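You operate a simulated robot arm through the tools that you are given. There is no shell and no other tool. Be economical: measure what you need, move in short steps, check, and stop when the job is done.

The job below is to be done with a simulated two-armed robot. You get a single attempt, and the scene is never put back.

TASK
On the top of the long table, fold the blue cloth in half and then in half again.

Only the result counts: the job must be done as asked and must still hold three seconds after the hand-in. Knocking over, shifting, dropping, spilling or breaking anything else fails it. Flat cloth is picked up by pressing the open fingertips on it (5 to 10 N) and closing them slowly along it; thin cloth reads only 2 to 8 mm in the jaws.

THE ROBOT
Two 7-joint arms with two-finger parallel grippers on one trunk, on a base that drives. Base frame: it is fixed to the floor where the robot stands at the start and does not move with it; the origin is under the middle of the robot, x ahead of it, y to its left, z up. Lengths are in mm, angles in rad, forces in N, time in s.
The left shoulder is at the start at [70, 134, 1126], the right one opposite. Places, roughly: top of the long table [600, 100, 800]. Payload 1.57 kg a hand.
The tool frame of a hand sits at the grasp point between the pads (the TCP): z along the fingers, y along the line on which they close. The tips reach 30 mm beyond it. The gripper opens to 80 mm. The fingers are 17 mm wide and 12 mm thick; the gripper's body (40 by 82 mm) begins 80 mm behind the TCP.
Orientation is told as [roll, pitch, yaw] about the base's x, y, z axes, in that order, counted from this pose: with the fingers straight down and closing along the base's y, the tool's x points along the base's -x, its y along +y and its z along -z.

THE INTERFACE
- The arms move only by the tool drive_tool. It takes "left_targets", "right_targets" or both (then of equal length, played together; a hand with none holds still); each is a list of rows, each a list of 7 numbers: the turn, a rotation vector about the tool's x, y, z in units of 6 degrees (1.0 is 6 degrees), then the shift along the tool's x, y, z in units of 25 mm (1.0 is 25 mm), then the finger opening in mm, from 0 to 80. In form: [[wx, wy, wz, x, y, z, fingers], ...]. A call has 1 to 8 rows; each row shifts and turns the commanded pose from where the row before left it, along the tool's axes as they then stand. A call with a number of a shift or a turn outside -1 to 1 is refused whole. A row lasts 0.2 s, in which the tool goes at most 50 mm and 0.15 rad; a call with a longer step from one row to the next is refused whole, and so is a gripper value outside its range. Where a pose cannot be reached the arm comes as near as it can. A force on the tool above 40 N (or 10 N above the force at the start of the call, whichever is more), or a blocked arm, ends the call early, and 0.2 s more pass. Each finger travels about 153 mm/s and halts on what it meets, pressing with about 42 N; the grip force reading is that of the motor and also rises with nothing between the fingers. The clock runs only during rows and for 0.2 s after the last one: add rows that do not move to give the fingers time. It gives the time, the measured TCP pose, the force on the tool (base axes), the opening and the grip force at its end, in the units of the frame above (readings bear some noise).
- Cameras (640 x 400 px; columns grow to the right, rows downward): "scene" is now at [112.1, -1, 1332.5]; the picture's right is [-0.16, -0.99, 0.00], its down [-0.83, 0.13, -0.54] and it looks along [0.54, -0.09, -0.84] (base axes); focal length 254 px, centre (320, 200). "left" rides on the left gripper at [72, 7, -122] in its tool frame; the picture's right is [-0.09, 1.00, 0.00], its down [-0.84, -0.08, -0.54] and it looks along [-0.54, -0.05, 0.84] (tool axes); focal length 238 px, centre (320, 200). "right" rides on the right gripper at [72, -7, -122] in its tool frame; the picture's right is [0.09, 1.00, 0.00], its down [-0.84, 0.08, -0.54] and it looks along [-0.54, 0.05, 0.84] (tool axes); focal length 238 px, centre (320, 200). There is no depth. A picture from a camera that has moved, and an enlarged one, comes with that camera's place and axes in the base frame and with its lens. The place of the scene camera against the robot may be out by one fixed shift of up to 25 mm in any direction.
- grab_frame(camera): a new picture of that camera. It takes no simulated time.
- move_column(by): slides the trunk up (or, below 0, down) by that many mm; the arms and the scene camera ride with it, the base frame stays. It gives what a move gives, with no picture.
- steer(legs): drives the robot by 1 to 6 legs, each [ahead, left, turn to the left] in mm, mm and rad, along the robot's own axes; the way and the turn of a leg run together, so that a leg with both is an arc; at most 1500 mm and 3.142 rad a leg. The arms and the cameras ride along, it lands a little off, and it stops where it bumps. It gives what a move gives.
- pan_tilt(pan, tilt): turns the head with the scene camera to pan (to the left, within 1.501 rad either way) and tilt (down, from -0.506 to 1.204), counted from straight ahead of the robot. It gives what a move gives.
- enlarge(camera, box): a new picture of the part [left, top, right, bottom] of that camera's present view, enlarged. It takes no simulated time.
- sign_off(): hands the job in; it is judged then, once.

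Go step by step. Nothing tells you exact positions but the pictures and the camera data: compare them with the known pose of the tool, close in by small moves and look again before you grip or let go. The budget is 120 turns and 100 pictures, counting those below and the enlarged ones. Unless the task says otherwise, let go and move clear before handing in, and close with one line.

The tools are called after "Request:" by a JSON object that holds its "fn" and its "kwargs". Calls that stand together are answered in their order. drive_tool: Moves the arms, as the interface text tells. Its arguments: {"type":"object","properties":{"left_targets":{"type":"array"},"right_targets":{"type":"array"}},"required":[]} The other tools are called the same way: move_column (by) slides the trunk up or down; steer (legs) drives the base; pan_tilt (pan, tilt) turns the head that bears the scene camera; grab_frame (camera) takes a picture; enlarge (camera, box) takes an enlarged picture of a part of a camera's view; sign_off () hands the job in.

At the start:

```text
time_s: 0.0
left_eef_pos: [396.9, 211.6, 1053.1]
left_ee_rot: [0.001, 0.0, 0.002]
left_ft_force: [0.2, -0.5, 0.1]
left_opening: 80.0
left_finger_force: 0.1
right_eef_pos: [420.7, -154.2, 971.7]
right_ee_rot: [-0.001, -0.001, 0.0]
right_ft_force: [-0.9, 0.1, 0.6]
right_opening: 79.8
right_finger_force: 0.0
trunk travel left (down, up): [-700.0, 240.0]
robot x, y, heading: [0.6, 0.1, -0.003]
head pan, tilt: [-0.161, 0.997]
```

scene: 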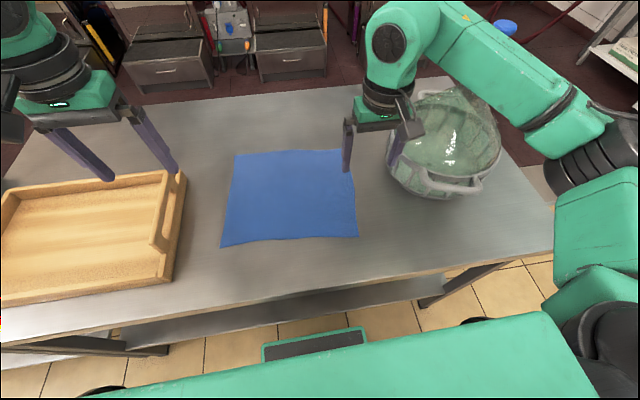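
right: 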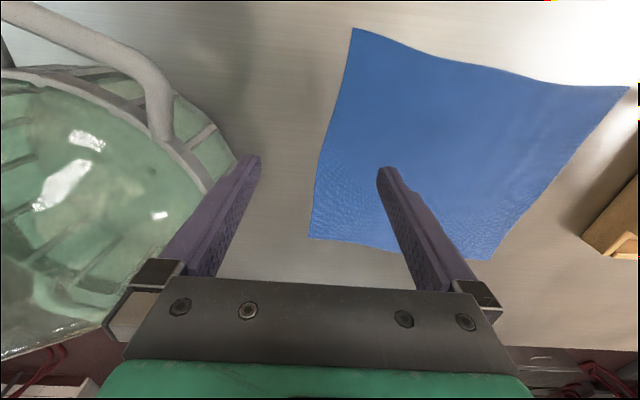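
left: 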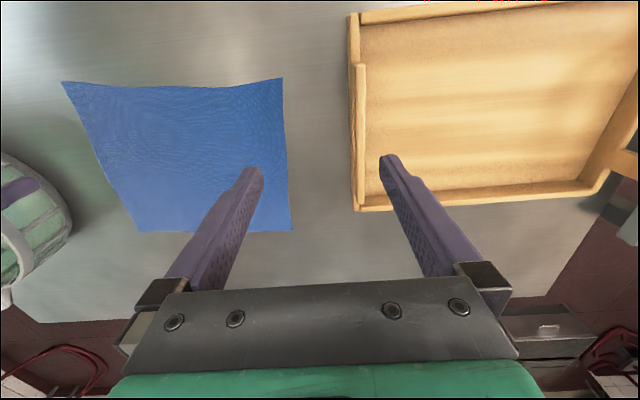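

The cloth lies flat and is about 300 x 265 mm. The wrist views together put its surface near z≈820, with near corners at about (331,-133) and (355,166). I'll bring both hands above the near corners with narrow openings and look again.

Request:
{"fn": "drive_tool", "kwargs": {"left_targets": [[0, 0, 0, 0.15, -0.383, 0.765, 40], [0, 0, 0, 0.15, -0.383, 0.765, 40], [0, 0, 0, 0.15, -0.383, 0.765, 36], [0, 0, 0, 0.15, -0.383, 0.765, 36], [0, 0, 0, 0.15, -0.383, 0.765, 36], [0, 0, 0, 0.15, -0.383, 0.765, 36], [0, 0, 0, 0.15, -0.383, 0.765, 36], [0, 0, 0, 0.15, -0.383, 0.765, 36]], "right_targets": [[0, 0, 0, 0.369, 0.25, 0.359, 40], [0, 0, 0, 0.369, 0.25, 0.359, 40], [0, 0, 0, 0.369, 0.25, 0.359, 36], [0, 0, 0, 0.369, 0.25, 0.359, 36], [0, 0, 0, 0.369, 0.25, 0.359, 36], [0, 0, 0, 0.369, 0.25, 0.359, 36], [0, 0, 0, 0.369, 0.25, 0.359, 36], [0, 0, 0, 0.369, 0.25, 0.359, 36]]}}

Request:
{"fn": "grab_frame", "kwargs": {"camera": "left"}}

Request:
{"fn": "grab_frame", "kwargs": {"camera": "right"}}

Request:
{"fn": "grab_frame", "kwargs": {"camera": "scene"}}

```text
time_s: 1.8
left_eef_pos: [367.8, 134.3, 900.7]
left_ee_rot: [-0.001, 0.0, 0.0]
left_ft_force: [-0.4, 0.7, -0.1]
left_opening: 36.0
left_finger_force: 0.0
right_eef_pos: [349.9, -107.9, 900.7]
right_ee_rot: [0.001, 0.0, -0.001]
right_ft_force: [0.2, 1.1, -0.1]
right_opening: 35.9
right_finger_force: 0.1
trunk travel left (down, up): [-700.0, 240.0]
robot x, y, heading: [1.5, 0.5, 0.003]
head pan, tilt: [-0.161, 0.997]
```

```text
96 pictures are left
camera left: at [296.4, 141.8, 1021.5], right [0.09, 1.0, 0.0], down [0.84, -0.08, 0.54], along [0.54, -0.05, -0.84], focal length 238 px, centre (320, 200)
```

left: 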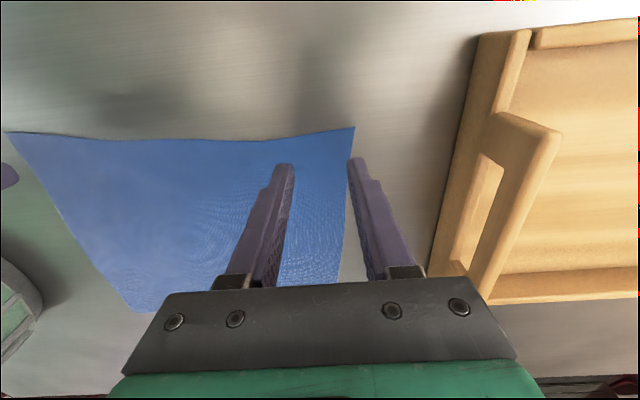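

```text
95 pictures are left
camera right: at [276.7, -112.5, 1021.4], right [-0.09, 1.0, 0.0], down [0.84, 0.08, 0.54], along [0.54, 0.05, -0.84], focal length 238 px, centre (320, 200)
```

right: 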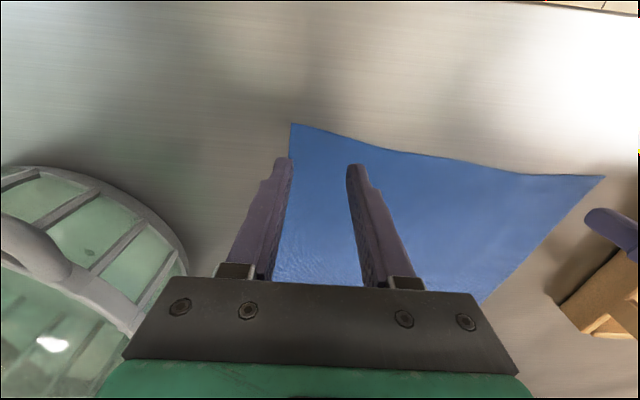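

```text
94 pictures are left
camera scene: at [112.5, -1.4, 1332.5], right [-0.16, -0.99, 0.0], down [-0.83, 0.14, -0.54], along [0.54, -0.09, -0.84], focal length 254 px, centre (320, 200)
```

scene: 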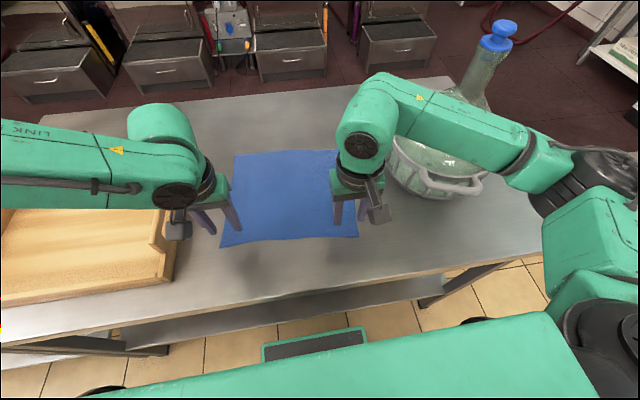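

Triangulation confirms the cloth at z≈820, with near corners at (355,166) and (333,-133). I'll nudge the right hand inward and lower both to just above the cloth.

Request:
{"fn": "drive_tool", "kwargs": {"left_targets": [[0, 0, 0, 0, -0.03, 0.43, 36], [0, 0, 0, 0, -0.03, 0.43, 36], [0, 0, 0, 0, 0, 0.43, 36], [0, 0, 0, 0, 0, 0.43, 36], [0, 0, 0, 0, 0, 0.1, 36]], "right_targets": [[0, 0, 0, 0, 0.2, 0.43, 36], [0, 0, 0, 0, 0.2, 0.43, 36], [0, 0, 0, 0, 0, 0.43, 36], [0, 0, 0, 0, 0, 0.43, 36], [0, 0, 0, 0, 0, 0.1, 36]]}}

Request:
{"fn": "grab_frame", "kwargs": {"camera": "left"}}

Request:
{"fn": "grab_frame", "kwargs": {"camera": "right"}}

```text
time_s: 3.0
left_eef_pos: [366.4, 132.3, 855.6]
left_ee_rot: [0.0, -0.001, 0.001]
left_ft_force: [-0.4, -0.5, -0.5]
left_opening: 35.9
left_finger_force: 0.2
right_eef_pos: [348.4, -96.1, 853.5]
right_ee_rot: [0.0, -0.001, 0.001]
right_ft_force: [0.2, 0.4, 1.5]
right_opening: 36.2
right_finger_force: 0.0
trunk travel left (down, up): [-700.0, 240.0]
robot x, y, heading: [0.1, 0.1, -0.001]
head pan, tilt: [-0.161, 0.997]
```

```text
93 pictures are left
camera left: at [295.3, 140.1, 975.9], right [0.09, 1.0, 0.0], down [0.84, -0.08, 0.54], along [0.54, -0.05, -0.84], focal length 238 px, centre (320, 200)
```

left: 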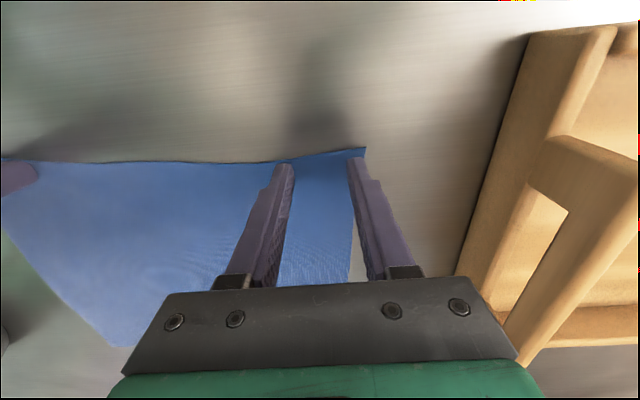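

```text
92 pictures are left
camera right: at [276.3, -101.7, 974.5], right [-0.09, 1.0, 0.0], down [0.84, 0.08, 0.54], along [0.54, 0.05, -0.84], focal length 238 px, centre (320, 200)
```

right: 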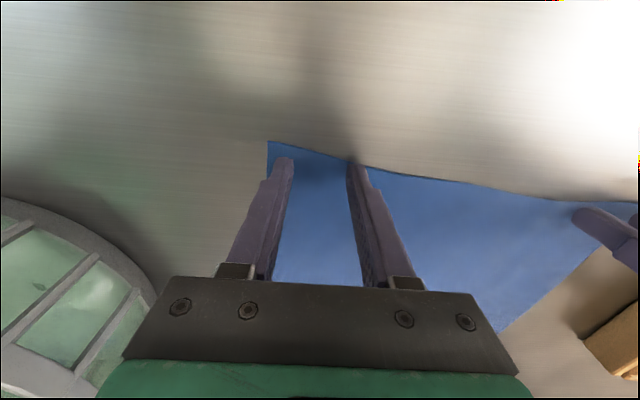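

Both hands sit just above the cloth but very near the edge. I'll shift them about 7 mm further in and press gently.

Request:
{"fn": "drive_tool", "kwargs": {"left_targets": [[0, 0, 0, -0.32, -0.2, 0, 36], [0, 0, 0, 0, 0, 0.06, 36], [0, 0, 0, 0, 0, 0.06, 36], [0, 0, 0, 0, 0, 0.06, 36]], "right_targets": [[0, 0, 0, -0.32, 0.0, 0, 36], [0, 0, 0, 0, 0, 0.03, 36], [0, 0, 0, 0, 0, 0.03, 36], [0, 0, 0, 0, 0, 0.04, 36]]}}

```text
time_s: 4.0
left_eef_pos: [373.6, 127.4, 851.0]
left_ee_rot: [-0.001, -0.001, 0.004]
left_ft_force: [0.0, -0.7, 2.5]
left_opening: 35.9
left_finger_force: 0.0
right_eef_pos: [356.8, -95.3, 852.5]
right_ee_rot: [-0.002, -0.001, 0.0]
right_ft_force: [0.1, 0.4, 1.1]
right_opening: 35.9
right_finger_force: 0.1
trunk travel left (down, up): [-700.0, 240.0]
robot x, y, heading: [-1.5, -0.3, -0.002]
head pan, tilt: [-0.161, 0.997]
```

Contact is just starting. I'll press a bit further.

Request:
{"fn": "drive_tool", "kwargs": {"left_targets": [[0, 0, 0, 0, 0, 0.05, 36], [0, 0, 0, 0, 0, 0.05, 36]], "right_targets": [[0, 0, 0, 0, 0, 0.06, 36], [0, 0, 0, 0, 0, 0.06, 36]]}}

```text
time_s: 4.6
left_eef_pos: [374.5, 127.1, 850.3]
left_ee_rot: [0.0, -0.006, 0.003]
left_ft_force: [2.6, 2.3, 22.7]
left_opening: 36.2
left_finger_force: 0.1
right_eef_pos: [354.0, -95.9, 851.0]
right_ee_rot: [0.003, -0.007, 0.0]
right_ft_force: [2.4, -1.0, 15.3]
right_opening: 35.8
right_finger_force: 0.1
trunk travel left (down, up): [-700.0, 240.0]
robot x, y, heading: [1.7, 5.3, -0.003]
head pan, tilt: [-0.161, 0.997]
```

That presses a little too hard, so I'll ease off and close slowly.

Request:
{"fn": "drive_tool", "kwargs": {"left_targets": [[0, 0, 0, 0, 0, -0.04, 36], [0, 0, 0, 0, 0, 0, 31], [0, 0, 0, 0, 0, 0, 26], [0, 0, 0, 0, 0, 0, 21], [0, 0, 0, 0, 0, 0, 16], [0, 0, 0, 0, 0, 0, 11], [0, 0, 0, 0, 0, 0, 6], [0, 0, 0, 0, 0, 0, 0]], "right_targets": [[0, 0, 0, 0, 0, -0.02, 36], [0, 0, 0, 0, 0, 0, 31], [0, 0, 0, 0, 0, 0, 26], [0, 0, 0, 0, 0, 0, 21], [0, 0, 0, 0, 0, 0, 16], [0, 0, 0, 0, 0, 0, 11], [0, 0, 0, 0, 0, 0, 6], [0, 0, 0, 0, 0, 0, 0]]}}

Request:
{"fn": "grab_frame", "kwargs": {"camera": "left"}}

Request:
{"fn": "grab_frame", "kwargs": {"camera": "right"}}

```text
time_s: 6.4
left_eef_pos: [370.6, 127.9, 851.7]
left_ee_rot: [-0.002, -0.006, 0.002]
left_ft_force: [-3.1, -7.3, 18.7]
left_opening: 5.0
left_finger_force: 25.3
right_eef_pos: [352.6, -95.3, 851.3]
right_ee_rot: [0.0, -0.004, 0.001]
right_ft_force: [2.5, 7.3, 23.9]
right_opening: 2.0
right_finger_force: 23.2
trunk travel left (down, up): [-700.0, 240.0]
robot x, y, heading: [-0.9, 1.9, 0.001]
head pan, tilt: [-0.161, 0.997]
```

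```text
91 pictures are left
camera left: at [298.9, 135.1, 972.0], right [0.09, 1.0, 0.0], down [0.83, -0.08, 0.55], along [0.54, -0.05, -0.84], focal length 238 px, centre (320, 200)
```

left: 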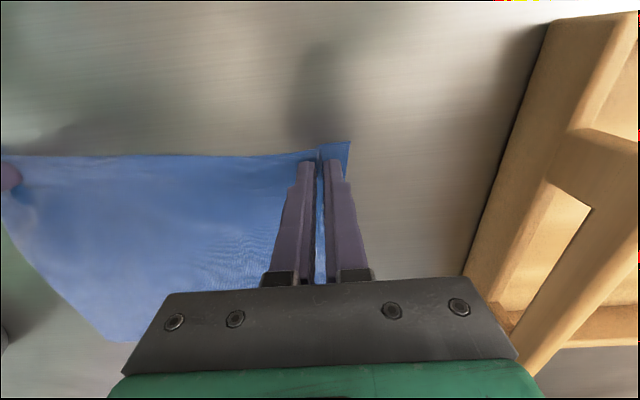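

```text
90 pictures are left
camera right: at [279.9, -100.9, 971.4], right [-0.09, 1.0, 0.0], down [0.83, 0.08, 0.55], along [0.54, 0.05, -0.84], focal length 238 px, centre (320, 200)
```

right: 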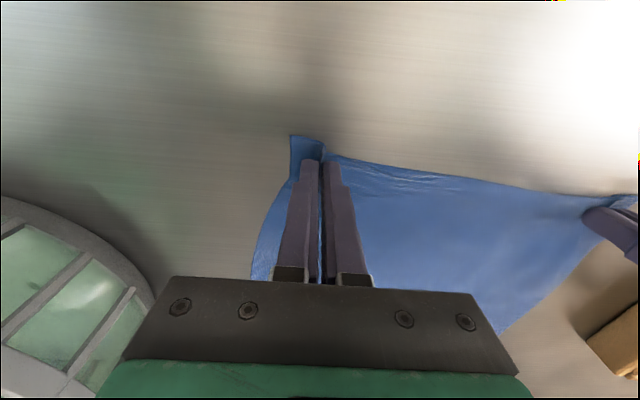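

Both grips hold a ridge of cloth (5 and 2 mm). I'll lift 40 mm and verify.

Request:
{"fn": "drive_tool", "kwargs": {"left_targets": [[0, 0, 0, 0, 0, -0.4, 0], [0, 0, 0, 0, 0, -0.4, 0], [0, 0, 0, -0.2, 0, -0.4, 0], [0, 0, 0, -0.2, 0, -0.4, 0]], "right_targets": [[0, 0, 0, 0, 0, -0.4, 0], [0, 0, 0, 0, 0, -0.4, 0], [0, 0, 0, -0.2, 0, -0.4, 0], [0, 0, 0, -0.2, 0, -0.4, 0]]}}

Request:
{"fn": "grab_frame", "kwargs": {"camera": "scene"}}

Request:
{"fn": "grab_frame", "kwargs": {"camera": "right"}}

Request:
{"fn": "grab_frame", "kwargs": {"camera": "left"}}

```text
time_s: 7.4
left_eef_pos: [385.8, 129.0, 889.5]
left_ee_rot: [0.0, 0.0, -0.002]
left_ft_force: [0.2, -5.5, 0.6]
left_opening: 2.0
left_finger_force: 23.7
right_eef_pos: [366.4, -94.4, 888.0]
right_ee_rot: [0.001, 0.0, -0.001]
right_ft_force: [0.6, 5.8, 0.0]
right_opening: 1.9
right_finger_force: 23.2
trunk travel left (down, up): [-700.0, 240.0]
robot x, y, heading: [-2.1, 2.2, 0.001]
head pan, tilt: [-0.161, 0.997]
```

```text
89 pictures are left
camera scene: at [112.2, -1.0, 1332.5], right [-0.16, -0.99, 0.0], down [-0.83, 0.13, -0.54], along [0.54, -0.09, -0.84], focal length 254 px, centre (320, 200)
```

scene: 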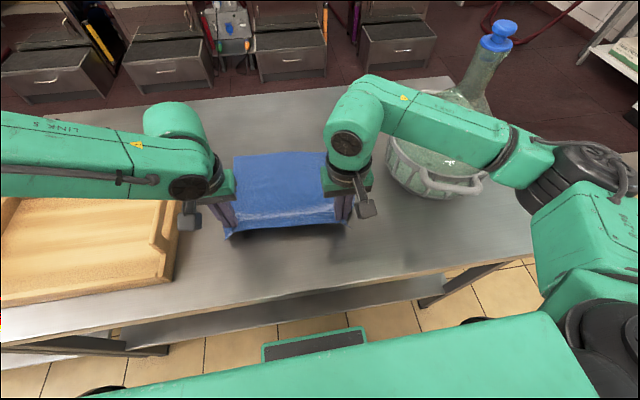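

```text
88 pictures are left
camera right: at [294.1, -100.4, 1009.5], right [-0.09, 1.0, 0.0], down [0.84, 0.08, 0.54], along [0.54, 0.05, -0.84], focal length 238 px, centre (320, 200)
```

right: 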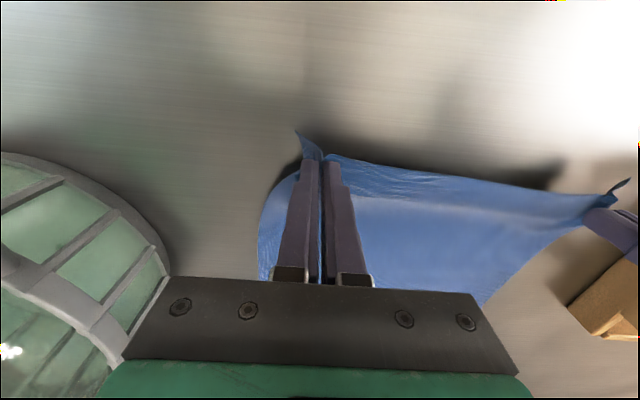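

```text
87 pictures are left
camera left: at [314.3, 135.4, 1009.7], right [0.09, 1.0, 0.0], down [0.84, -0.08, 0.54], along [0.54, -0.05, -0.84], focal length 238 px, centre (320, 200)
```

left: 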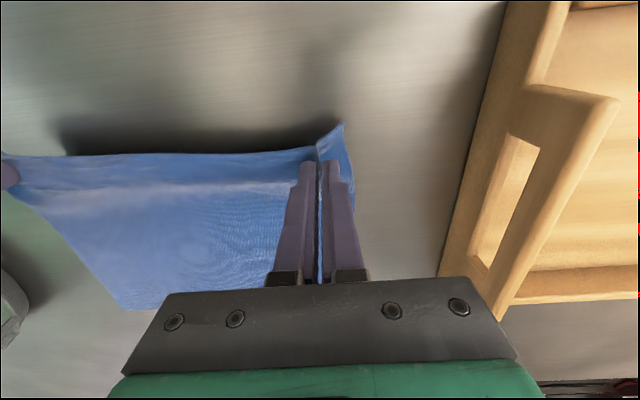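

Both corners are firmly held and lifted. I'll carry them over in an arc toward the far edge.

Request:
{"fn": "drive_tool", "kwargs": {"left_targets": [[0, 0, 0, -0.4, -0.066, -0.76, 0], [0, 0, 0, -0.56, -0.066, -0.72, 0], [0, 0, 0, -0.72, -0.066, -0.56, 0], [0, 0, 0, -0.8, -0.066, -0.4, 0], [0, 0, 0, -0.88, -0.066, -0.2, 0], [0, 0, 0, -0.88, -0.066, 0, 0], [0, 0, 0, -0.88, -0.066, 0.2, 0], [0, 0, 0, -0.8, -0.066, 0.4, 0]], "right_targets": [[0, 0, 0, -0.4, -0.058, -0.78, 0], [0, 0, 0, -0.56, -0.058, -0.74, 0], [0, 0, 0, -0.72, -0.058, -0.58, 0], [0, 0, 0, -0.8, -0.058, -0.4, 0], [0, 0, 0, -0.88, -0.058, -0.2, 0], [0, 0, 0, -0.88, -0.058, 0, 0], [0, 0, 0, -0.88, -0.058, 0.2, 0], [0, 0, 0, -0.82, -0.058, 0.4, 0]]}}

Request:
{"fn": "grab_frame", "kwargs": {"camera": "scene"}}

Request:
{"fn": "grab_frame", "kwargs": {"camera": "left"}}

Request:
{"fn": "grab_frame", "kwargs": {"camera": "right"}}

```text
time_s: 9.2
left_eef_pos: [511.2, 132.7, 944.4]
left_ee_rot: [-0.009, -0.004, -0.003]
left_ft_force: [0.9, -25.0, -0.2]
left_opening: 2.2
left_finger_force: 23.2
left hand out of reach, approached as far as the arm can: row 7, 8
right_eef_pos: [514.9, -105.4, 942.1]
right_ee_rot: [0.007, 0.0, 0.005]
right_ft_force: [-1.9, 26.2, -0.3]
right_opening: 2.1
right_finger_force: 23.2
trunk travel left (down, up): [-700.0, 240.0]
robot x, y, heading: [1.7, -1.1, -0.001]
head pan, tilt: [-0.161, 0.997]
```

```text
86 pictures are left
camera scene: at [112.9, -0.5, 1332.5], right [-0.16, -0.99, 0.0], down [-0.83, 0.13, -0.54], along [0.54, -0.09, -0.84], focal length 254 px, centre (320, 200)
```

scene: 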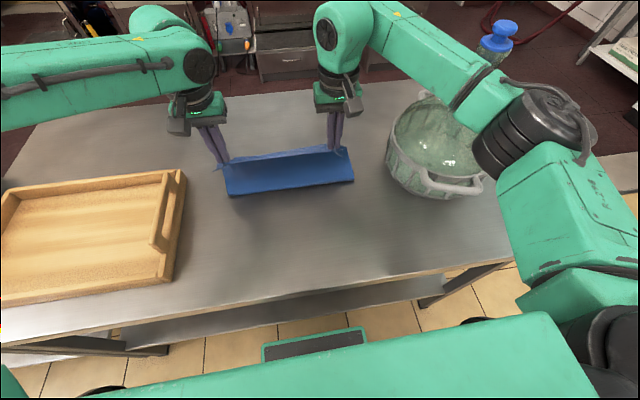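

```text
85 pictures are left
camera left: at [439.9, 140.6, 1065.2], right [0.09, 1.0, -0.01], down [0.83, -0.07, 0.55], along [0.54, -0.06, -0.84], focal length 238 px, centre (320, 200)
```

left: 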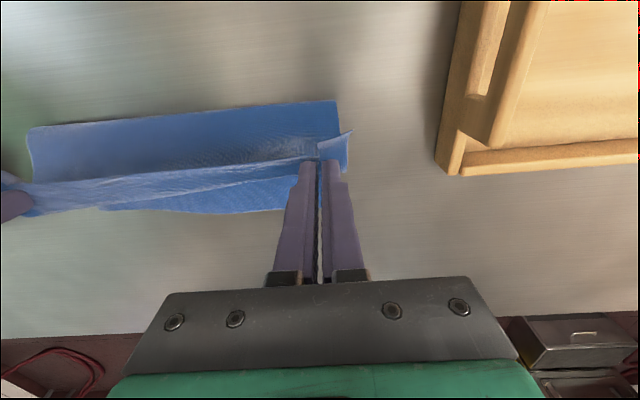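

```text
84 pictures are left
camera right: at [443.7, -112.1, 1062.4], right [-0.1, 1.0, 0.01], down [0.84, 0.08, 0.54], along [0.54, 0.06, -0.84], focal length 238 px, centre (320, 200)
```

right: 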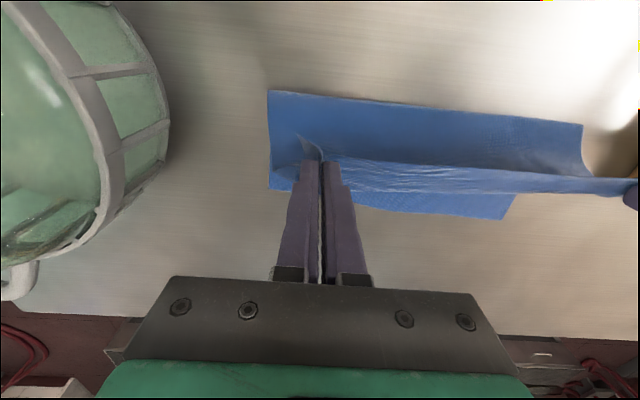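

The left arm runs out of reach with vertical fingers. I'll tilt both hands about 30° so the fingers point forward, which gains reach, and hold position while doing it.

Request:
{"fn": "drive_tool", "kwargs": {"left_targets": [[0, -1, 0, 0, 0, 0, 0], [0, -1, 0, 0, 0, 0, 0], [0, -1, 0, 0, 0, 0, 0], [0, -1, 0, 0, 0, 0, 0], [0, -1, 0, 0, 0, 0, 0]], "right_targets": [[0, -1, 0, 0, 0, 0, 0], [0, -1, 0, 0, 0, 0, 0], [0, -1, 0, 0, 0, 0, 0], [0, -1, 0, 0, 0, 0, 0], [0, -1, 0, 0, 0, 0, 0]]}}

```text
time_s: 10.4
left_eef_pos: [509.7, 130.5, 946.1]
left_ee_rot: [-0.007, -0.528, 0.0]
left_ft_force: [1.1, -26.0, -0.4]
left_opening: 2.3
left_finger_force: 24.0
right_eef_pos: [513.2, -106.9, 942.6]
right_ee_rot: [0.005, -0.525, -0.001]
right_ft_force: [-2.3, 26.1, 0.3]
right_opening: 1.7
right_finger_force: 23.8
trunk travel left (down, up): [-700.0, 240.0]
robot x, y, heading: [-1.4, 1.4, -0.001]
head pan, tilt: [-0.161, 0.997]
```

The tilt worked. Next I'll relax the sideways tension and advance with the fold, then look before the last part of the descent.

Request:
{"fn": "drive_tool", "kwargs": {"left_targets": [[0, 0, 0, -0.613, -0.32, 0.539, 0], [0, 0, 0, -0.444, -0.16, 0.672, 0], [0, 0, 0, -0.205, -0.12, 0.765, 0], [0, 0, 0, -0.006, -0.12, 0.789, 0], [0, 0, 0, 0.118, -0.12, 0.764, 0]], "right_targets": [[0, 0, 0, -0.405, 0.2, 0.418, 0], [0, 0, 0, -0.29, -0.1, 0.537, 0], [0, 0, 0, -0.086, -0.1, 0.65, 0], [0, 0, 0, 0.063, -0.1, 0.749, 0], [0, 0, 0, 0.167, -0.1, 0.689, 0]]}}

Request:
{"fn": "grab_frame", "kwargs": {"camera": "left"}}

Request:
{"fn": "grab_frame", "kwargs": {"camera": "right"}}

Request:
{"fn": "grab_frame", "kwargs": {"camera": "scene"}}

```text
time_s: 11.6
left_eef_pos: [569.1, 122.0, 890.0]
left_ee_rot: [-0.004, -0.524, 0.0]
left_ft_force: [0.2, -12.2, -1.5]
left_opening: 2.3
left_finger_force: 23.1
left hand out of reach, approached as far as the arm can: row 5
right_eef_pos: [564.2, -111.1, 882.7]
right_ee_rot: [0.001, -0.523, 0.002]
right_ft_force: [0.3, 12.0, -0.6]
right_opening: 1.7
right_finger_force: 23.5
trunk travel left (down, up): [-700.0, 240.0]
robot x, y, heading: [-2.6, -1.1, -0.004]
head pan, tilt: [-0.161, 0.997]
```

```text
83 pictures are left
camera left: at [446.9, 129.4, 958.3], right [0.08, 1.0, 0.04], down [0.45, -0.08, 0.89], along [0.89, -0.05, -0.46], focal length 238 px, centre (320, 200)
```

left: 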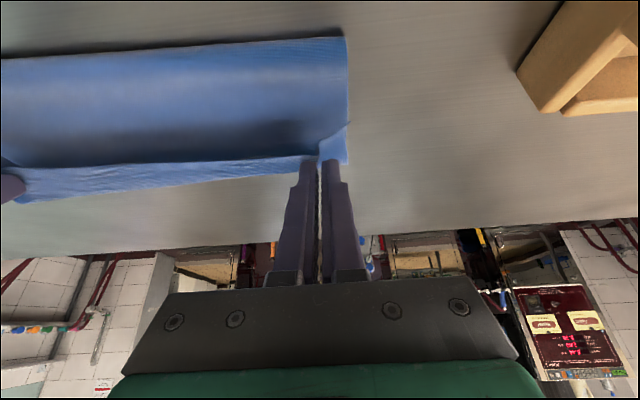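

```text
82 pictures are left
camera right: at [440.1, -116.4, 951.1], right [-0.08, 1.0, -0.04], down [0.45, 0.08, 0.89], along [0.89, 0.05, -0.46], focal length 238 px, centre (320, 200)
```

right: 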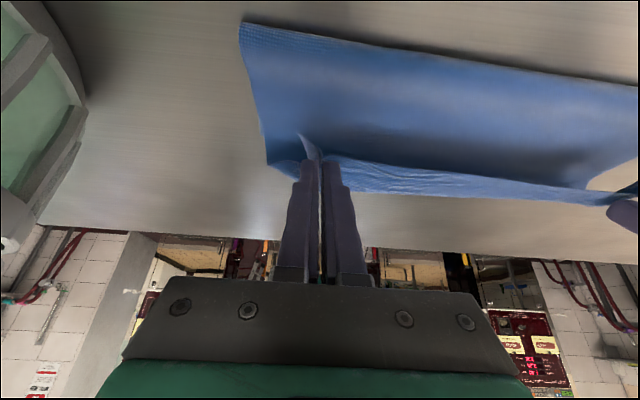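

```text
81 pictures are left
camera scene: at [112.0, -0.8, 1332.6], right [-0.16, -0.99, 0.0], down [-0.83, 0.13, -0.54], along [0.54, -0.09, -0.84], focal length 254 px, centre (320, 200)
```

scene: 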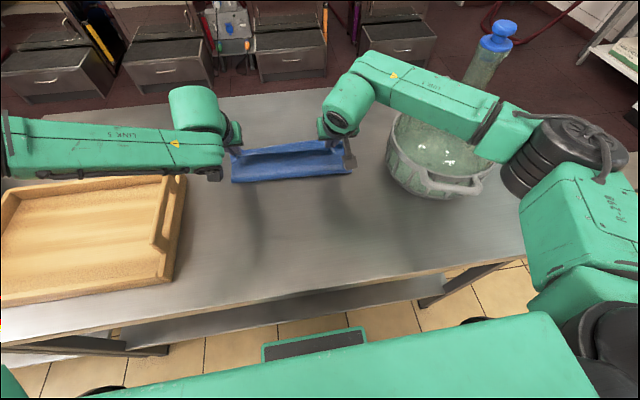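

Left is at its limit again. I'll tilt a further 15° and set the edge down on the far edge.

Request:
{"fn": "drive_tool", "kwargs": {"left_targets": [[0, -1, 0, 0, 0, 0, 0], [0, -1, 0, 0, 0, 0, 0], [0, -0.5, 0, 0, 0, 0, 0], [0, 0, 0, 0.15, -0.112, 0.3, 0], [0, 0, 0, 0.15, -0.112, 0.3, 0], [0, 0, 0, 0.2, -0.112, 0.3, 0], [0, 0, 0, 0.2, -0.112, 0.3, 0], [0, 0, 0, 0.2, -0.112, 0.25, 0]], "right_targets": [[0, -1, 0, 0, 0, 0, 0], [0, -1, 0, 0, 0, 0, 0], [0, -0.5, 0, 0, 0, 0, 0], [0, 0, 0, 0.226, -0.032, 0.193, 0], [0, 0, 0, 0.226, -0.032, 0.193, 0], [0, 0, 0, 0.226, -0.032, 0.193, 0], [0, 0, 0, 0.226, -0.032, 0.193, 0], [0, 0, 0, 0.18, -0.032, 0.14, 0]]}}

Request:
{"fn": "grab_frame", "kwargs": {"camera": "left"}}

Request:
{"fn": "grab_frame", "kwargs": {"camera": "right"}}

Request:
{"fn": "enlarge", "kwargs": {"camera": "scene", "box": [180, 80, 420, 230]}}

```text
time_s: 13.4
left_eef_pos: [562.5, 132.7, 868.3]
left_ee_rot: [0.003, -0.787, 0.006]
left_ft_force: [0.6, -0.4, 0.1]
left_opening: 0.0
left_finger_force: 21.8
left hand out of reach, approached as far as the arm can: row 5, 6, 7, 8
right_eef_pos: [560.4, -119.6, 849.5]
right_ee_rot: [-0.006, -0.79, -0.004]
right_ft_force: [0.2, -1.4, 9.0]
right_opening: 1.6
right_finger_force: 23.7
trunk travel left (down, up): [-700.0, 240.0]
robot x, y, heading: [-0.3, -0.4, 0.002]
head pan, tilt: [-0.161, 0.997]
```

```text
80 pictures are left
camera left: at [426.4, 138.5, 903.0], right [0.06, 1.0, 0.07], down [0.21, -0.08, 0.98], along [0.98, -0.04, -0.21], focal length 238 px, centre (320, 200)
```

left: 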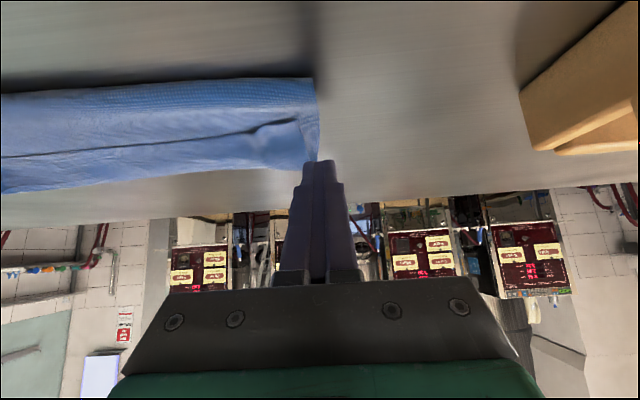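

```text
79 pictures are left
camera right: at [422.9, -124.1, 883.1], right [-0.06, 1.0, -0.07], down [0.21, 0.08, 0.98], along [0.98, 0.04, -0.21], focal length 238 px, centre (320, 200)
```

right: 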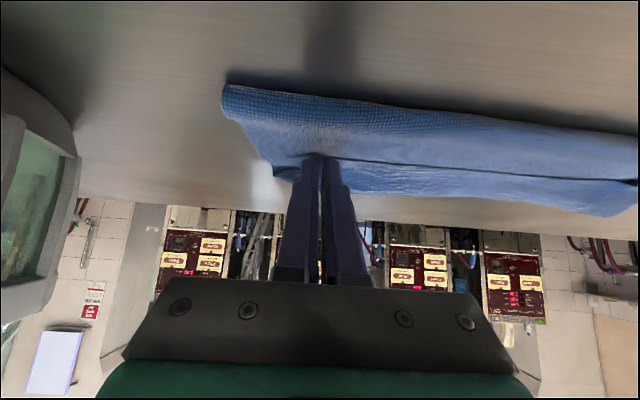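

```text
2.67 times, centred on (300, 155) of scene
camera zoom: at [109.7, -0.9, 1333.0], right [-0.16, -0.99, 0.0], down [-0.83, 0.13, -0.54], along [0.54, -0.09, -0.84], focal length 677 px, centre (373, 320)
```

zoom: 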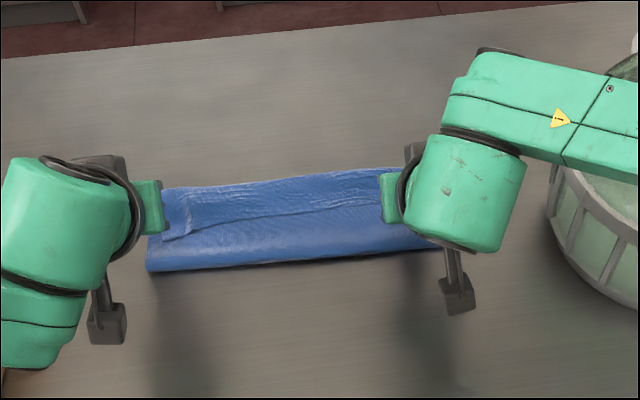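

The left grip slipped off, but its corner lies close to place; the right corner is down near the far edge. I'll release the right, lift both hands straight up, bring the fingers vertical again and look.

Request:
{"fn": "drive_tool", "kwargs": {"left_targets": [[0, 0, 0, 0, 0, 0, 0], [0, 0, 0, 0, 0, 0, 0], [0, 0, 0, -0.3, 0, -0.3, 0], [0, 0, 0, -0.6, 0, -0.6, 0], [0, 0, 0, -0.7, 0, -0.7, 0], [0, 0, 0, -0.7, 0, -0.7, 0], [0, 0, 0, -0.7, 0, -0.7, 0], [0, 0, 0, 0, 0, 0, 0]], "right_targets": [[0, 0, 0, 0, 0, 0, 12], [0, 0, 0, 0, 0, 0, 24], [0, 0, 0, -0.3, 0, -0.3, 24], [0, 0, 0, -0.6, 0, -0.6, 24], [0, 0, 0, -0.7, 0, -0.7, 24], [0, 0, 0, -0.7, 0, -0.7, 24], [0, 0, 0, -0.7, 0, -0.7, 24], [0, 0, 0, 0, 0, 0, 24]]}}

Request:
{"fn": "drive_tool", "kwargs": {"left_targets": [[0, 1, 0, 0, 0, -0.6, 36], [0, 1, 0, 0, 0, -0.6, 36], [0, 1, 0, 0, 0, -0.6, 36], [0, 1, 0, 0.3, 0, -0.6, 36], [0, 1, 0, 0.5, 0, -0.6, 36], [0, 1, 0, 0.5, 0, -0.6, 36], [0, 1, 0, 0.5, 0, -0.6, 36], [0, 0.5, 0, 0.5, 0, -0.6, 36]], "right_targets": [[0, 1, 0, 0, 0, -0.6, 36], [0, 1, 0, 0, 0, -0.6, 36], [0, 1, 0, 0, 0, -0.6, 36], [0, 1, 0, 0.3, 0, -0.6, 36], [0, 1, 0, 0.5, 0, -0.6, 36], [0, 1, 0, 0.5, 0, -0.6, 36], [0, 1, 0, 0.5, 0, -0.6, 36], [0, 0.5, 0, 0.5, 0, -0.6, 36]]}}

Request:
{"fn": "grab_frame", "kwargs": {"camera": "left"}}

Request:
{"fn": "grab_frame", "kwargs": {"camera": "right"}}

Request:
{"fn": "grab_frame", "kwargs": {"camera": "scene"}}

```text
time_s: 15.2
left_eef_pos: [565.5, 129.9, 974.5]
left_ee_rot: [-0.001, -0.786, 0.0]
left_ft_force: [0.5, 0.1, 0.1]
left_opening: 0.1
left_finger_force: 21.4
right_eef_pos: [558.8, -116.7, 953.7]
right_ee_rot: [0.001, -0.784, 0.002]
right_ft_force: [0.7, -0.3, 0.3]
right_opening: 23.7
right_finger_force: 0.1
trunk travel left (down, up): [-700.0, 240.0]
robot x, y, heading: [3.4, -0.2, 0.001]
head pan, tilt: [-0.161, 0.997]
```

```text
time_s: 17.0
left_eef_pos: [459.8, 130.0, 1067.6]
left_ee_rot: [-0.001, 0.001, -0.001]
left_ft_force: [-0.7, -0.2, -0.1]
left_opening: 36.2
left_finger_force: 0.0
right_eef_pos: [456.6, -115.5, 1047.9]
right_ee_rot: [-0.001, 0.001, -0.001]
right_ft_force: [0.3, 0.2, -0.2]
right_opening: 36.2
right_finger_force: 0.2
trunk travel left (down, up): [-700.0, 240.0]
robot x, y, heading: [-0.7, 0.2, -0.0]
head pan, tilt: [-0.161, 0.997]
```

```text
77 pictures are left
camera left: at [387.6, 136.9, 1187.9], right [0.09, 1.0, 0.0], down [0.84, -0.08, 0.54], along [0.54, -0.05, -0.84], focal length 238 px, centre (320, 200)
```

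left: 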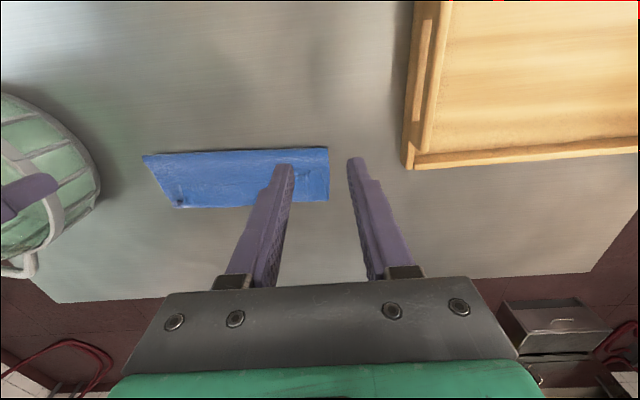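

```text
76 pictures are left
camera right: at [385.8, -120.7, 1167.5], right [-0.09, 1.0, 0.0], down [0.84, 0.08, 0.54], along [0.54, 0.05, -0.84], focal length 238 px, centre (320, 200)
```

right: 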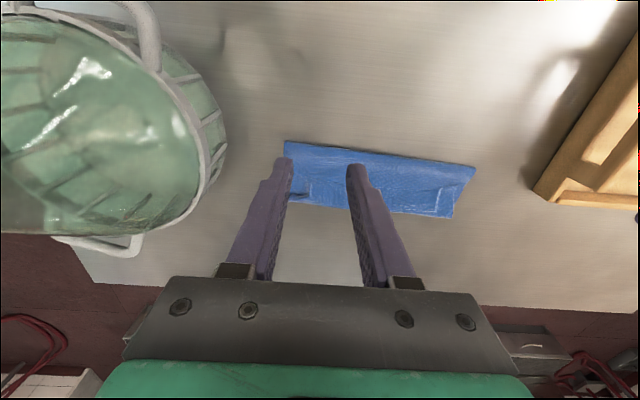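

```text
75 pictures are left
camera scene: at [111.0, -1.0, 1332.6], right [-0.16, -0.99, 0.0], down [-0.83, 0.13, -0.54], along [0.54, -0.09, -0.84], focal length 254 px, centre (320, 200)
```

scene: 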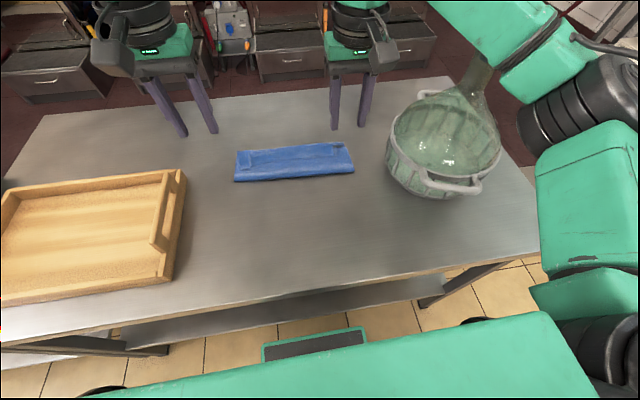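

Request:
{"fn": "enlarge", "kwargs": {"camera": "scene", "box": [215, 120, 375, 200]}}

Request:
{"fn": "enlarge", "kwargs": {"camera": "left", "box": [120, 120, 360, 240]}}

Request:
{"fn": "enlarge", "kwargs": {"camera": "right", "box": [260, 120, 500, 240]}}

```text
4.00 times, centred on (295, 160) of scene
camera zoom: at [111.0, -1.0, 1332.6], right [-0.16, -0.99, 0.0], down [-0.83, 0.13, -0.54], along [0.54, -0.09, -0.84], focal length 1015 px, centre (420, 360)
```

zoom: 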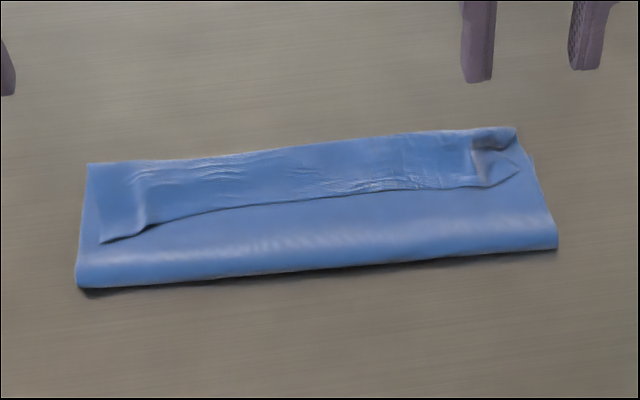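

```text
2.67 times, centred on (240, 180) of left
camera zoom: at [387.6, 136.9, 1187.9], right [0.09, 1.0, 0.0], down [0.84, -0.08, 0.54], along [0.54, -0.05, -0.84], focal length 636 px, centre (533, 253)
```

zoom: 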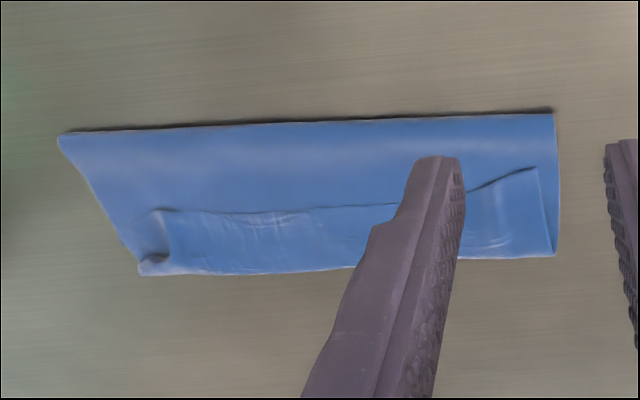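

```text
2.67 times, centred on (380, 180) of right
camera zoom: at [385.8, -120.7, 1167.5], right [-0.09, 1.0, 0.0], down [0.84, 0.08, 0.54], along [0.54, 0.05, -0.84], focal length 636 px, centre (160, 253)
```

zoom: 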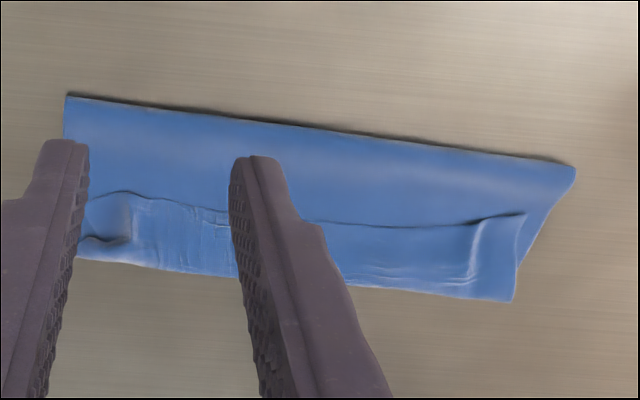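

The fingers kept the lip facing me, so the free edge ended up doubled back as a roughly 60 mm flap on top. I'll re-grip that flap, pull it back toward the robot to unfold the cloth and drag it nearer, then redo the fold with a better grip direction.

Request:
{"fn": "drive_tool", "kwargs": {"left_targets": [[0, -1, 0, 0, 0, 0, 30], [0, -1, 0, 0, 0, 0, 30], [0, -1, 0, 0, 0, 0, 30], [0, -1, 0, 0, 0, 0, 30], [0, -1, 0, 0, 0, 0, 30], [0, 0, 0, 0.056, -0.111, 0.959, 30], [0, 0, 0, 0.056, -0.111, 0.959, 30], [0, 0, 0, 0.056, -0.111, 0.959, 30]], "right_targets": [[0, -1, 0, 0, 0, 0, 30], [0, -1, 0, 0, 0, 0, 30], [0, -1, 0, 0, 0, 0, 30], [0, -1, 0, 0, 0, 0, 30], [0, -1, 0, 0, 0, 0, 30], [0, 0, 0, -0.05, 0.016, 0.917, 30], [0, 0, 0, -0.05, 0.016, 0.917, 30], [0, 0, 0, -0.05, 0.016, 0.917, 30]]}}

Request:
{"fn": "drive_tool", "kwargs": {"left_targets": [[0, 0, 0, 0.056, -0.111, 0.959, 30], [0, 0, 0, 0.056, -0.111, 0.959, 30], [0, 0, 0, 0.056, -0.111, 0.959, 30], [0, 0, 0, 0.056, -0.111, 0.959, 30], [0, 0, 0, 0.056, -0.111, 0.959, 30], [0, 0, 0, 0.056, -0.111, 0.8, 30]], "right_targets": [[0, 0, 0, -0.05, 0.016, 0.917, 30], [0, 0, 0, -0.05, 0.016, 0.917, 30], [0, 0, 0, -0.05, 0.016, 0.917, 30], [0, 0, 0, -0.05, 0.016, 0.917, 30], [0, 0, 0, -0.05, 0.016, 0.917, 30], [0, 0, 0, -0.05, 0.016, 0.8, 30]]}}

Request:
{"fn": "grab_frame", "kwargs": {"camera": "left"}}

Request:
{"fn": "grab_frame", "kwargs": {"camera": "right"}}

```text
time_s: 18.8
left_eef_pos: [494.0, 119.6, 1002.3]
left_ee_rot: [0.0, -0.523, 0.001]
left_ft_force: [0.5, -0.4, 0.3]
left_opening: 29.9
left_finger_force: 0.0
right_eef_pos: [497.6, -116.8, 987.3]
right_ee_rot: [0.0, -0.524, 0.0]
right_ft_force: [-0.8, 0.3, 0.2]
right_opening: 29.8
right_finger_force: 0.0
trunk travel left (down, up): [-700.0, 240.0]
robot x, y, heading: [3.8, -3.1, 0.0]
head pan, tilt: [-0.161, 0.997]
```

```text
time_s: 20.2
left_eef_pos: [551.4, 110.9, 882.0]
left_ee_rot: [0.0, -0.525, 0.0]
left_ft_force: [-0.4, 0.1, 0.3]
left_opening: 29.9
left_finger_force: 0.1
left hand out of reach, approached as far as the arm can: row 6
right_eef_pos: [571.2, -114.6, 873.7]
right_ee_rot: [0.0, -0.524, 0.0]
right_ft_force: [0.0, 0.0, -0.3]
right_opening: 29.9
right_finger_force: 0.1
trunk travel left (down, up): [-700.0, 240.0]
robot x, y, heading: [1.4, -2.9, 0.0]
head pan, tilt: [-0.161, 0.997]
```

```text
71 pictures are left
camera left: at [428.6, 119.2, 949.9], right [0.08, 1.0, 0.05], down [0.45, -0.08, 0.89], along [0.89, -0.05, -0.46], focal length 238 px, centre (320, 200)
```

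left: 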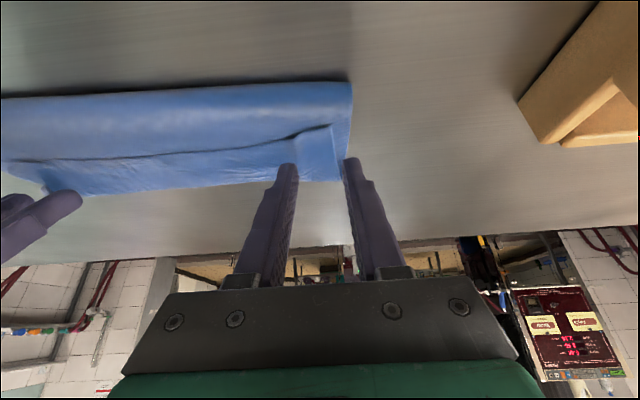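

```text
70 pictures are left
camera right: at [446.7, -119.4, 942.4], right [-0.08, 1.0, -0.05], down [0.45, 0.08, 0.89], along [0.89, 0.05, -0.46], focal length 238 px, centre (320, 200)
```

right: 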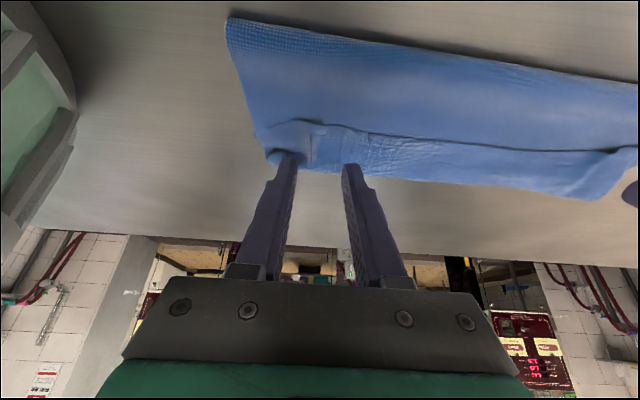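

The left arm can't get down that far out. I'll instead have both hands take the near folded rim (x≈520, y≈±60), which is within reach, and drag the whole stack toward the robot first.

Request:
{"fn": "drive_tool", "kwargs": {"left_targets": [[0, 0, 0, -0.5, 0, -0.866, 30], [0, 0, 0, 0.364, -0.5, -0.21, 30], [0, 0, 0, 0.364, -0.5, -0.21, 30], [0, 0, 0, 0.364, -0.5, -0.21, 30], [0, 0, 0, 0.364, -0.5, -0.21, 30], [0, 0, 0, 0.313, 0, 0.543, 30], [0, 0, 0, 0.313, 0, 0.543, 30], [0, 0, 0, 0.313, 0, 0.543, 30]], "right_targets": [[0, 0, 0, -0.5, 0, -0.866, 30], [0, 0, 0, 0.528, 0.55, -0.305, 30], [0, 0, 0, 0.528, 0.55, -0.305, 30], [0, 0, 0, 0.528, 0.55, -0.305, 30], [0, 0, 0, 0.528, 0.55, -0.305, 30], [0, 0, 0, 0.273, 0, 0.473, 30], [0, 0, 0, 0.273, 0, 0.473, 30], [0, 0, 0, 0.273, 0, 0.473, 30]]}}

Request:
{"fn": "grab_frame", "kwargs": {"camera": "left"}}

Request:
{"fn": "grab_frame", "kwargs": {"camera": "right"}}

```text
time_s: 22.0
left_eef_pos: [495.8, 84.4, 872.4]
left_ee_rot: [-0.004, -0.525, 0.002]
left_ft_force: [0.0, 0.3, 0.4]
left_opening: 30.2
left_finger_force: 0.1
left hand out of reach, approached as far as the arm can: row 5, 6, 7, 8
right_eef_pos: [508.3, -59.0, 860.3]
right_ee_rot: [-0.001, -0.523, -0.001]
right_ft_force: [0.3, -0.1, -0.2]
right_opening: 30.0
right_finger_force: 0.1
trunk travel left (down, up): [-700.0, 240.0]
robot x, y, heading: [-3.1, -0.7, -0.002]
head pan, tilt: [-0.161, 0.997]
```

```text
69 pictures are left
camera left: at [374.3, 90.9, 941.4], right [0.08, 1.0, 0.04], down [0.45, -0.07, 0.89], along [0.89, -0.05, -0.46], focal length 238 px, centre (320, 200)
```

left: 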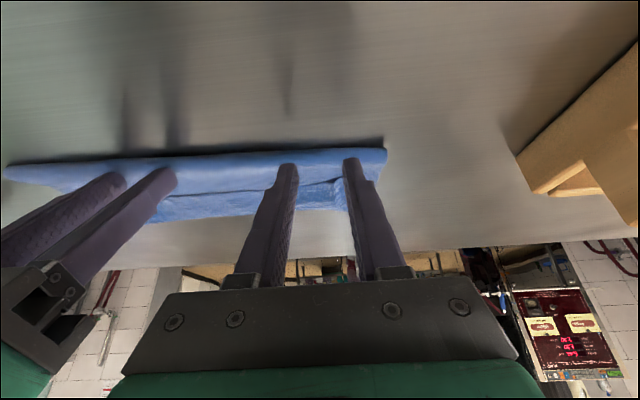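

```text
68 pictures are left
camera right: at [384.3, -62.7, 927.9], right [-0.08, 1.0, -0.05], down [0.45, 0.08, 0.89], along [0.89, 0.05, -0.46], focal length 238 px, centre (320, 200)
```

right: 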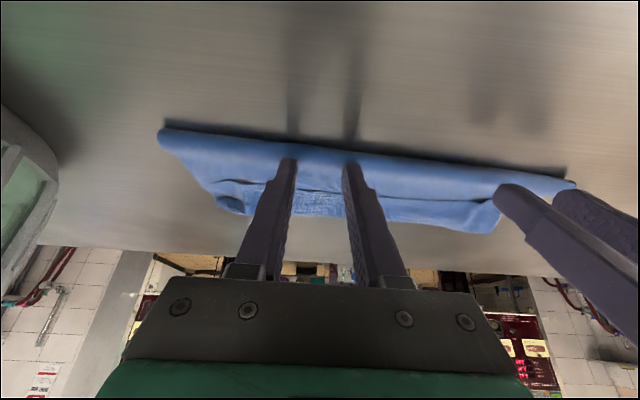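

The left arm dislikes reaching inward, so the right hand alone will drag near the middle of the rim. I'm moving the left hand up and away.

Request:
{"fn": "drive_tool", "kwargs": {"left_targets": [[0, 0, 0, -0.4, 0.5, -0.7, 30], [0, 0, 0, -0.4, 0.5, -0.7, 30], [0, 0, 0, 0.3, 0.5, -0.7, 30], [0, 0, 0, 0.3, 0.5, -0.7, 30], [0, 0, 0, 0, 0, 0, 30]], "right_targets": [[0, 0, 0, -0.06, 0.45, 0.04, 30], [0, 0, 0, -0.06, 0.45, 0.04, 30], [0, 0, 0, -0.06, 0.45, 0.04, 30], [0, 0, 0, 0, 0.2, 0.0, 30], [0, 0, 0, 0.08, 0, 0.14, 30]]}}

Request:
{"fn": "grab_frame", "kwargs": {"camera": "right"}}

```text
time_s: 23.2
left_eef_pos: [467.1, 132.8, 935.7]
left_ee_rot: [0.0, -0.524, 0.002]
left_ft_force: [-0.5, 0.5, 0.4]
left_opening: 30.0
left_finger_force: 0.1
right_eef_pos: [512.6, -19.8, 854.0]
right_ee_rot: [0.0, -0.522, 0.0]
right_ft_force: [0.2, 0.0, 0.3]
right_opening: 29.9
right_finger_force: 0.0
trunk travel left (down, up): [-700.0, 240.0]
robot x, y, heading: [-0.1, -0.6, 0.002]
head pan, tilt: [-0.161, 0.997]
```

```text
67 pictures are left
camera right: at [389.8, -24.9, 923.2], right [-0.08, 1.0, -0.05], down [0.45, 0.08, 0.89], along [0.89, 0.05, -0.46], focal length 238 px, centre (320, 200)
```

right: 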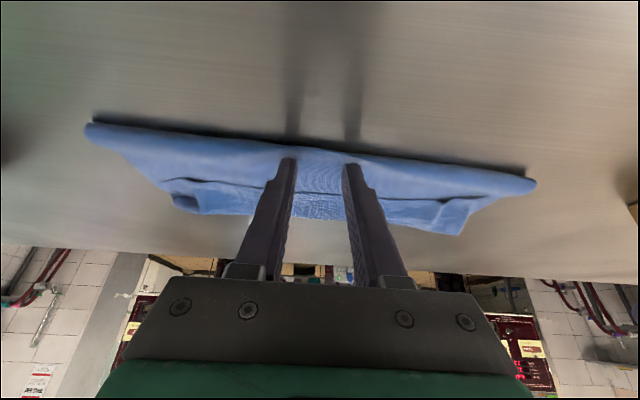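

Right is centred on the rim. I'll press down gently.

Request:
{"fn": "drive_tool", "kwargs": {"right_targets": [[0, 0, 0, 0.03, 0, 0.052, 30], [0, 0, 0, 0.03, 0, 0.052, 30], [0, 0, 0, 0.03, 0, 0.052, 30]]}}

```text
time_s: 24.0
left_eef_pos: [466.1, 133.5, 937.3]
left_ee_rot: [0.001, -0.525, 0.002]
left_ft_force: [1.0, -0.4, -0.6]
left_opening: 30.2
left_finger_force: 0.0
right_eef_pos: [513.8, -18.5, 851.5]
right_ee_rot: [0.001, -0.525, -0.001]
right_ft_force: [0.0, -0.7, 2.3]
right_opening: 30.0
right_finger_force: 0.1
trunk travel left (down, up): [-700.0, 240.0]
robot x, y, heading: [-0.8, -2.1, 0.002]
head pan, tilt: [-0.161, 0.997]
```

Request:
{"fn": "drive_tool", "kwargs": {"right_targets": [[0, 0, 0, 0.025, 0, 0.043, 30], [0, 0, 0, 0.02, 0, 0.035, 30]]}}

Request:
{"fn": "drive_tool", "kwargs": {"right_targets": [[0, 0, 0, 0, 0, 0, 25], [0, 0, 0, 0, 0, 0, 20], [0, 0, 0, 0, 0, 0, 15], [0, 0, 0, 0, 0, 0, 10], [0, 0, 0, 0, 0, 0, 5], [0, 0, 0, 0, 0, 0, 0], [0, 0, 0, 0, 0, 0, 0]]}}

Request:
{"fn": "grab_frame", "kwargs": {"camera": "right"}}

```text
time_s: 24.6
left_eef_pos: [464.0, 133.4, 937.4]
left_ee_rot: [-0.001, -0.528, 0.002]
left_ft_force: [0.4, -0.4, 0.8]
left_opening: 30.1
left_finger_force: 0.0
right_eef_pos: [513.3, -19.3, 850.1]
right_ee_rot: [0.003, -0.528, -0.001]
right_ft_force: [1.2, -0.1, 17.1]
right_opening: 30.2
right_finger_force: 0.1
trunk travel left (down, up): [-700.0, 240.0]
robot x, y, heading: [2.9, -1.0, -0.003]
head pan, tilt: [-0.161, 0.997]
```

```text
time_s: 26.2
left_eef_pos: [462.6, 134.5, 937.7]
left_ee_rot: [-0.002, -0.527, 0.001]
left_ft_force: [0.5, -0.5, 1.0]
left_opening: 30.1
left_finger_force: 0.1
right_eef_pos: [513.0, -17.8, 850.6]
right_ee_rot: [0.001, -0.529, -0.001]
right_ft_force: [1.5, 1.9, 26.3]
right_opening: 6.4
right_finger_force: 26.1
trunk travel left (down, up): [-700.0, 240.0]
robot x, y, heading: [2.0, -0.8, 0.003]
head pan, tilt: [-0.161, 0.997]
```

```text
66 pictures are left
camera right: at [388.0, -23.9, 918.9], right [-0.08, 1.0, -0.05], down [0.45, 0.08, 0.89], along [0.89, 0.05, -0.45], focal length 238 px, centre (320, 200)
```

right: 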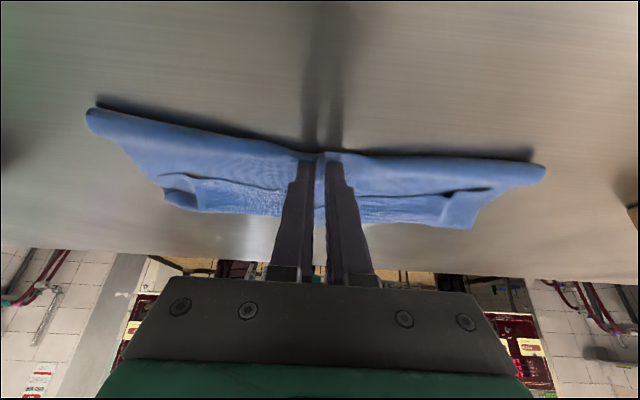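

The rim is pinched with both layers (6.4 mm). I'll lift it slightly and drag 75 mm toward the robot.

Request:
{"fn": "drive_tool", "kwargs": {"right_targets": [[0, 0, 0, -0.14, 0, -0.24, 0], [0, 0, 0, 0.37, 0, -0.214, 0], [0, 0, 0, 0.37, 0, -0.214, 0], [0, 0, 0, 0.37, 0, -0.214, 0], [0, 0, 0, 0.37, 0, -0.214, 0], [0, 0, 0, 0.37, 0, -0.214, 0], [0, 0, 0, 0.37, 0, -0.214, 0], [0, 0, 0, 0.37, 0, -0.214, 0]]}}

Request:
{"fn": "grab_frame", "kwargs": {"camera": "scene"}}

```text
time_s: 28.0
left_eef_pos: [465.3, 133.7, 936.4]
left_ee_rot: [0.0, -0.524, 0.001]
left_ft_force: [0.0, -0.3, -0.3]
left_opening: 30.0
left_finger_force: 0.1
right_eef_pos: [439.4, -19.0, 855.8]
right_ee_rot: [-0.001, -0.523, -0.001]
right_ft_force: [0.3, 0.6, 0.9]
right_opening: 5.8
right_finger_force: 25.8
trunk travel left (down, up): [-700.0, 240.0]
robot x, y, heading: [-2.2, 2.1, 0.002]
head pan, tilt: [-0.161, 0.997]
```

```text
65 pictures are left
camera scene: at [111.8, -0.9, 1332.6], right [-0.16, -0.99, 0.0], down [-0.83, 0.13, -0.54], along [0.54, -0.09, -0.84], focal length 254 px, centre (320, 200)
```

scene: 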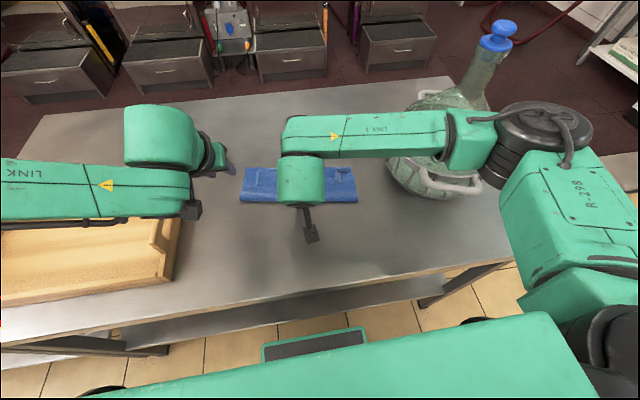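

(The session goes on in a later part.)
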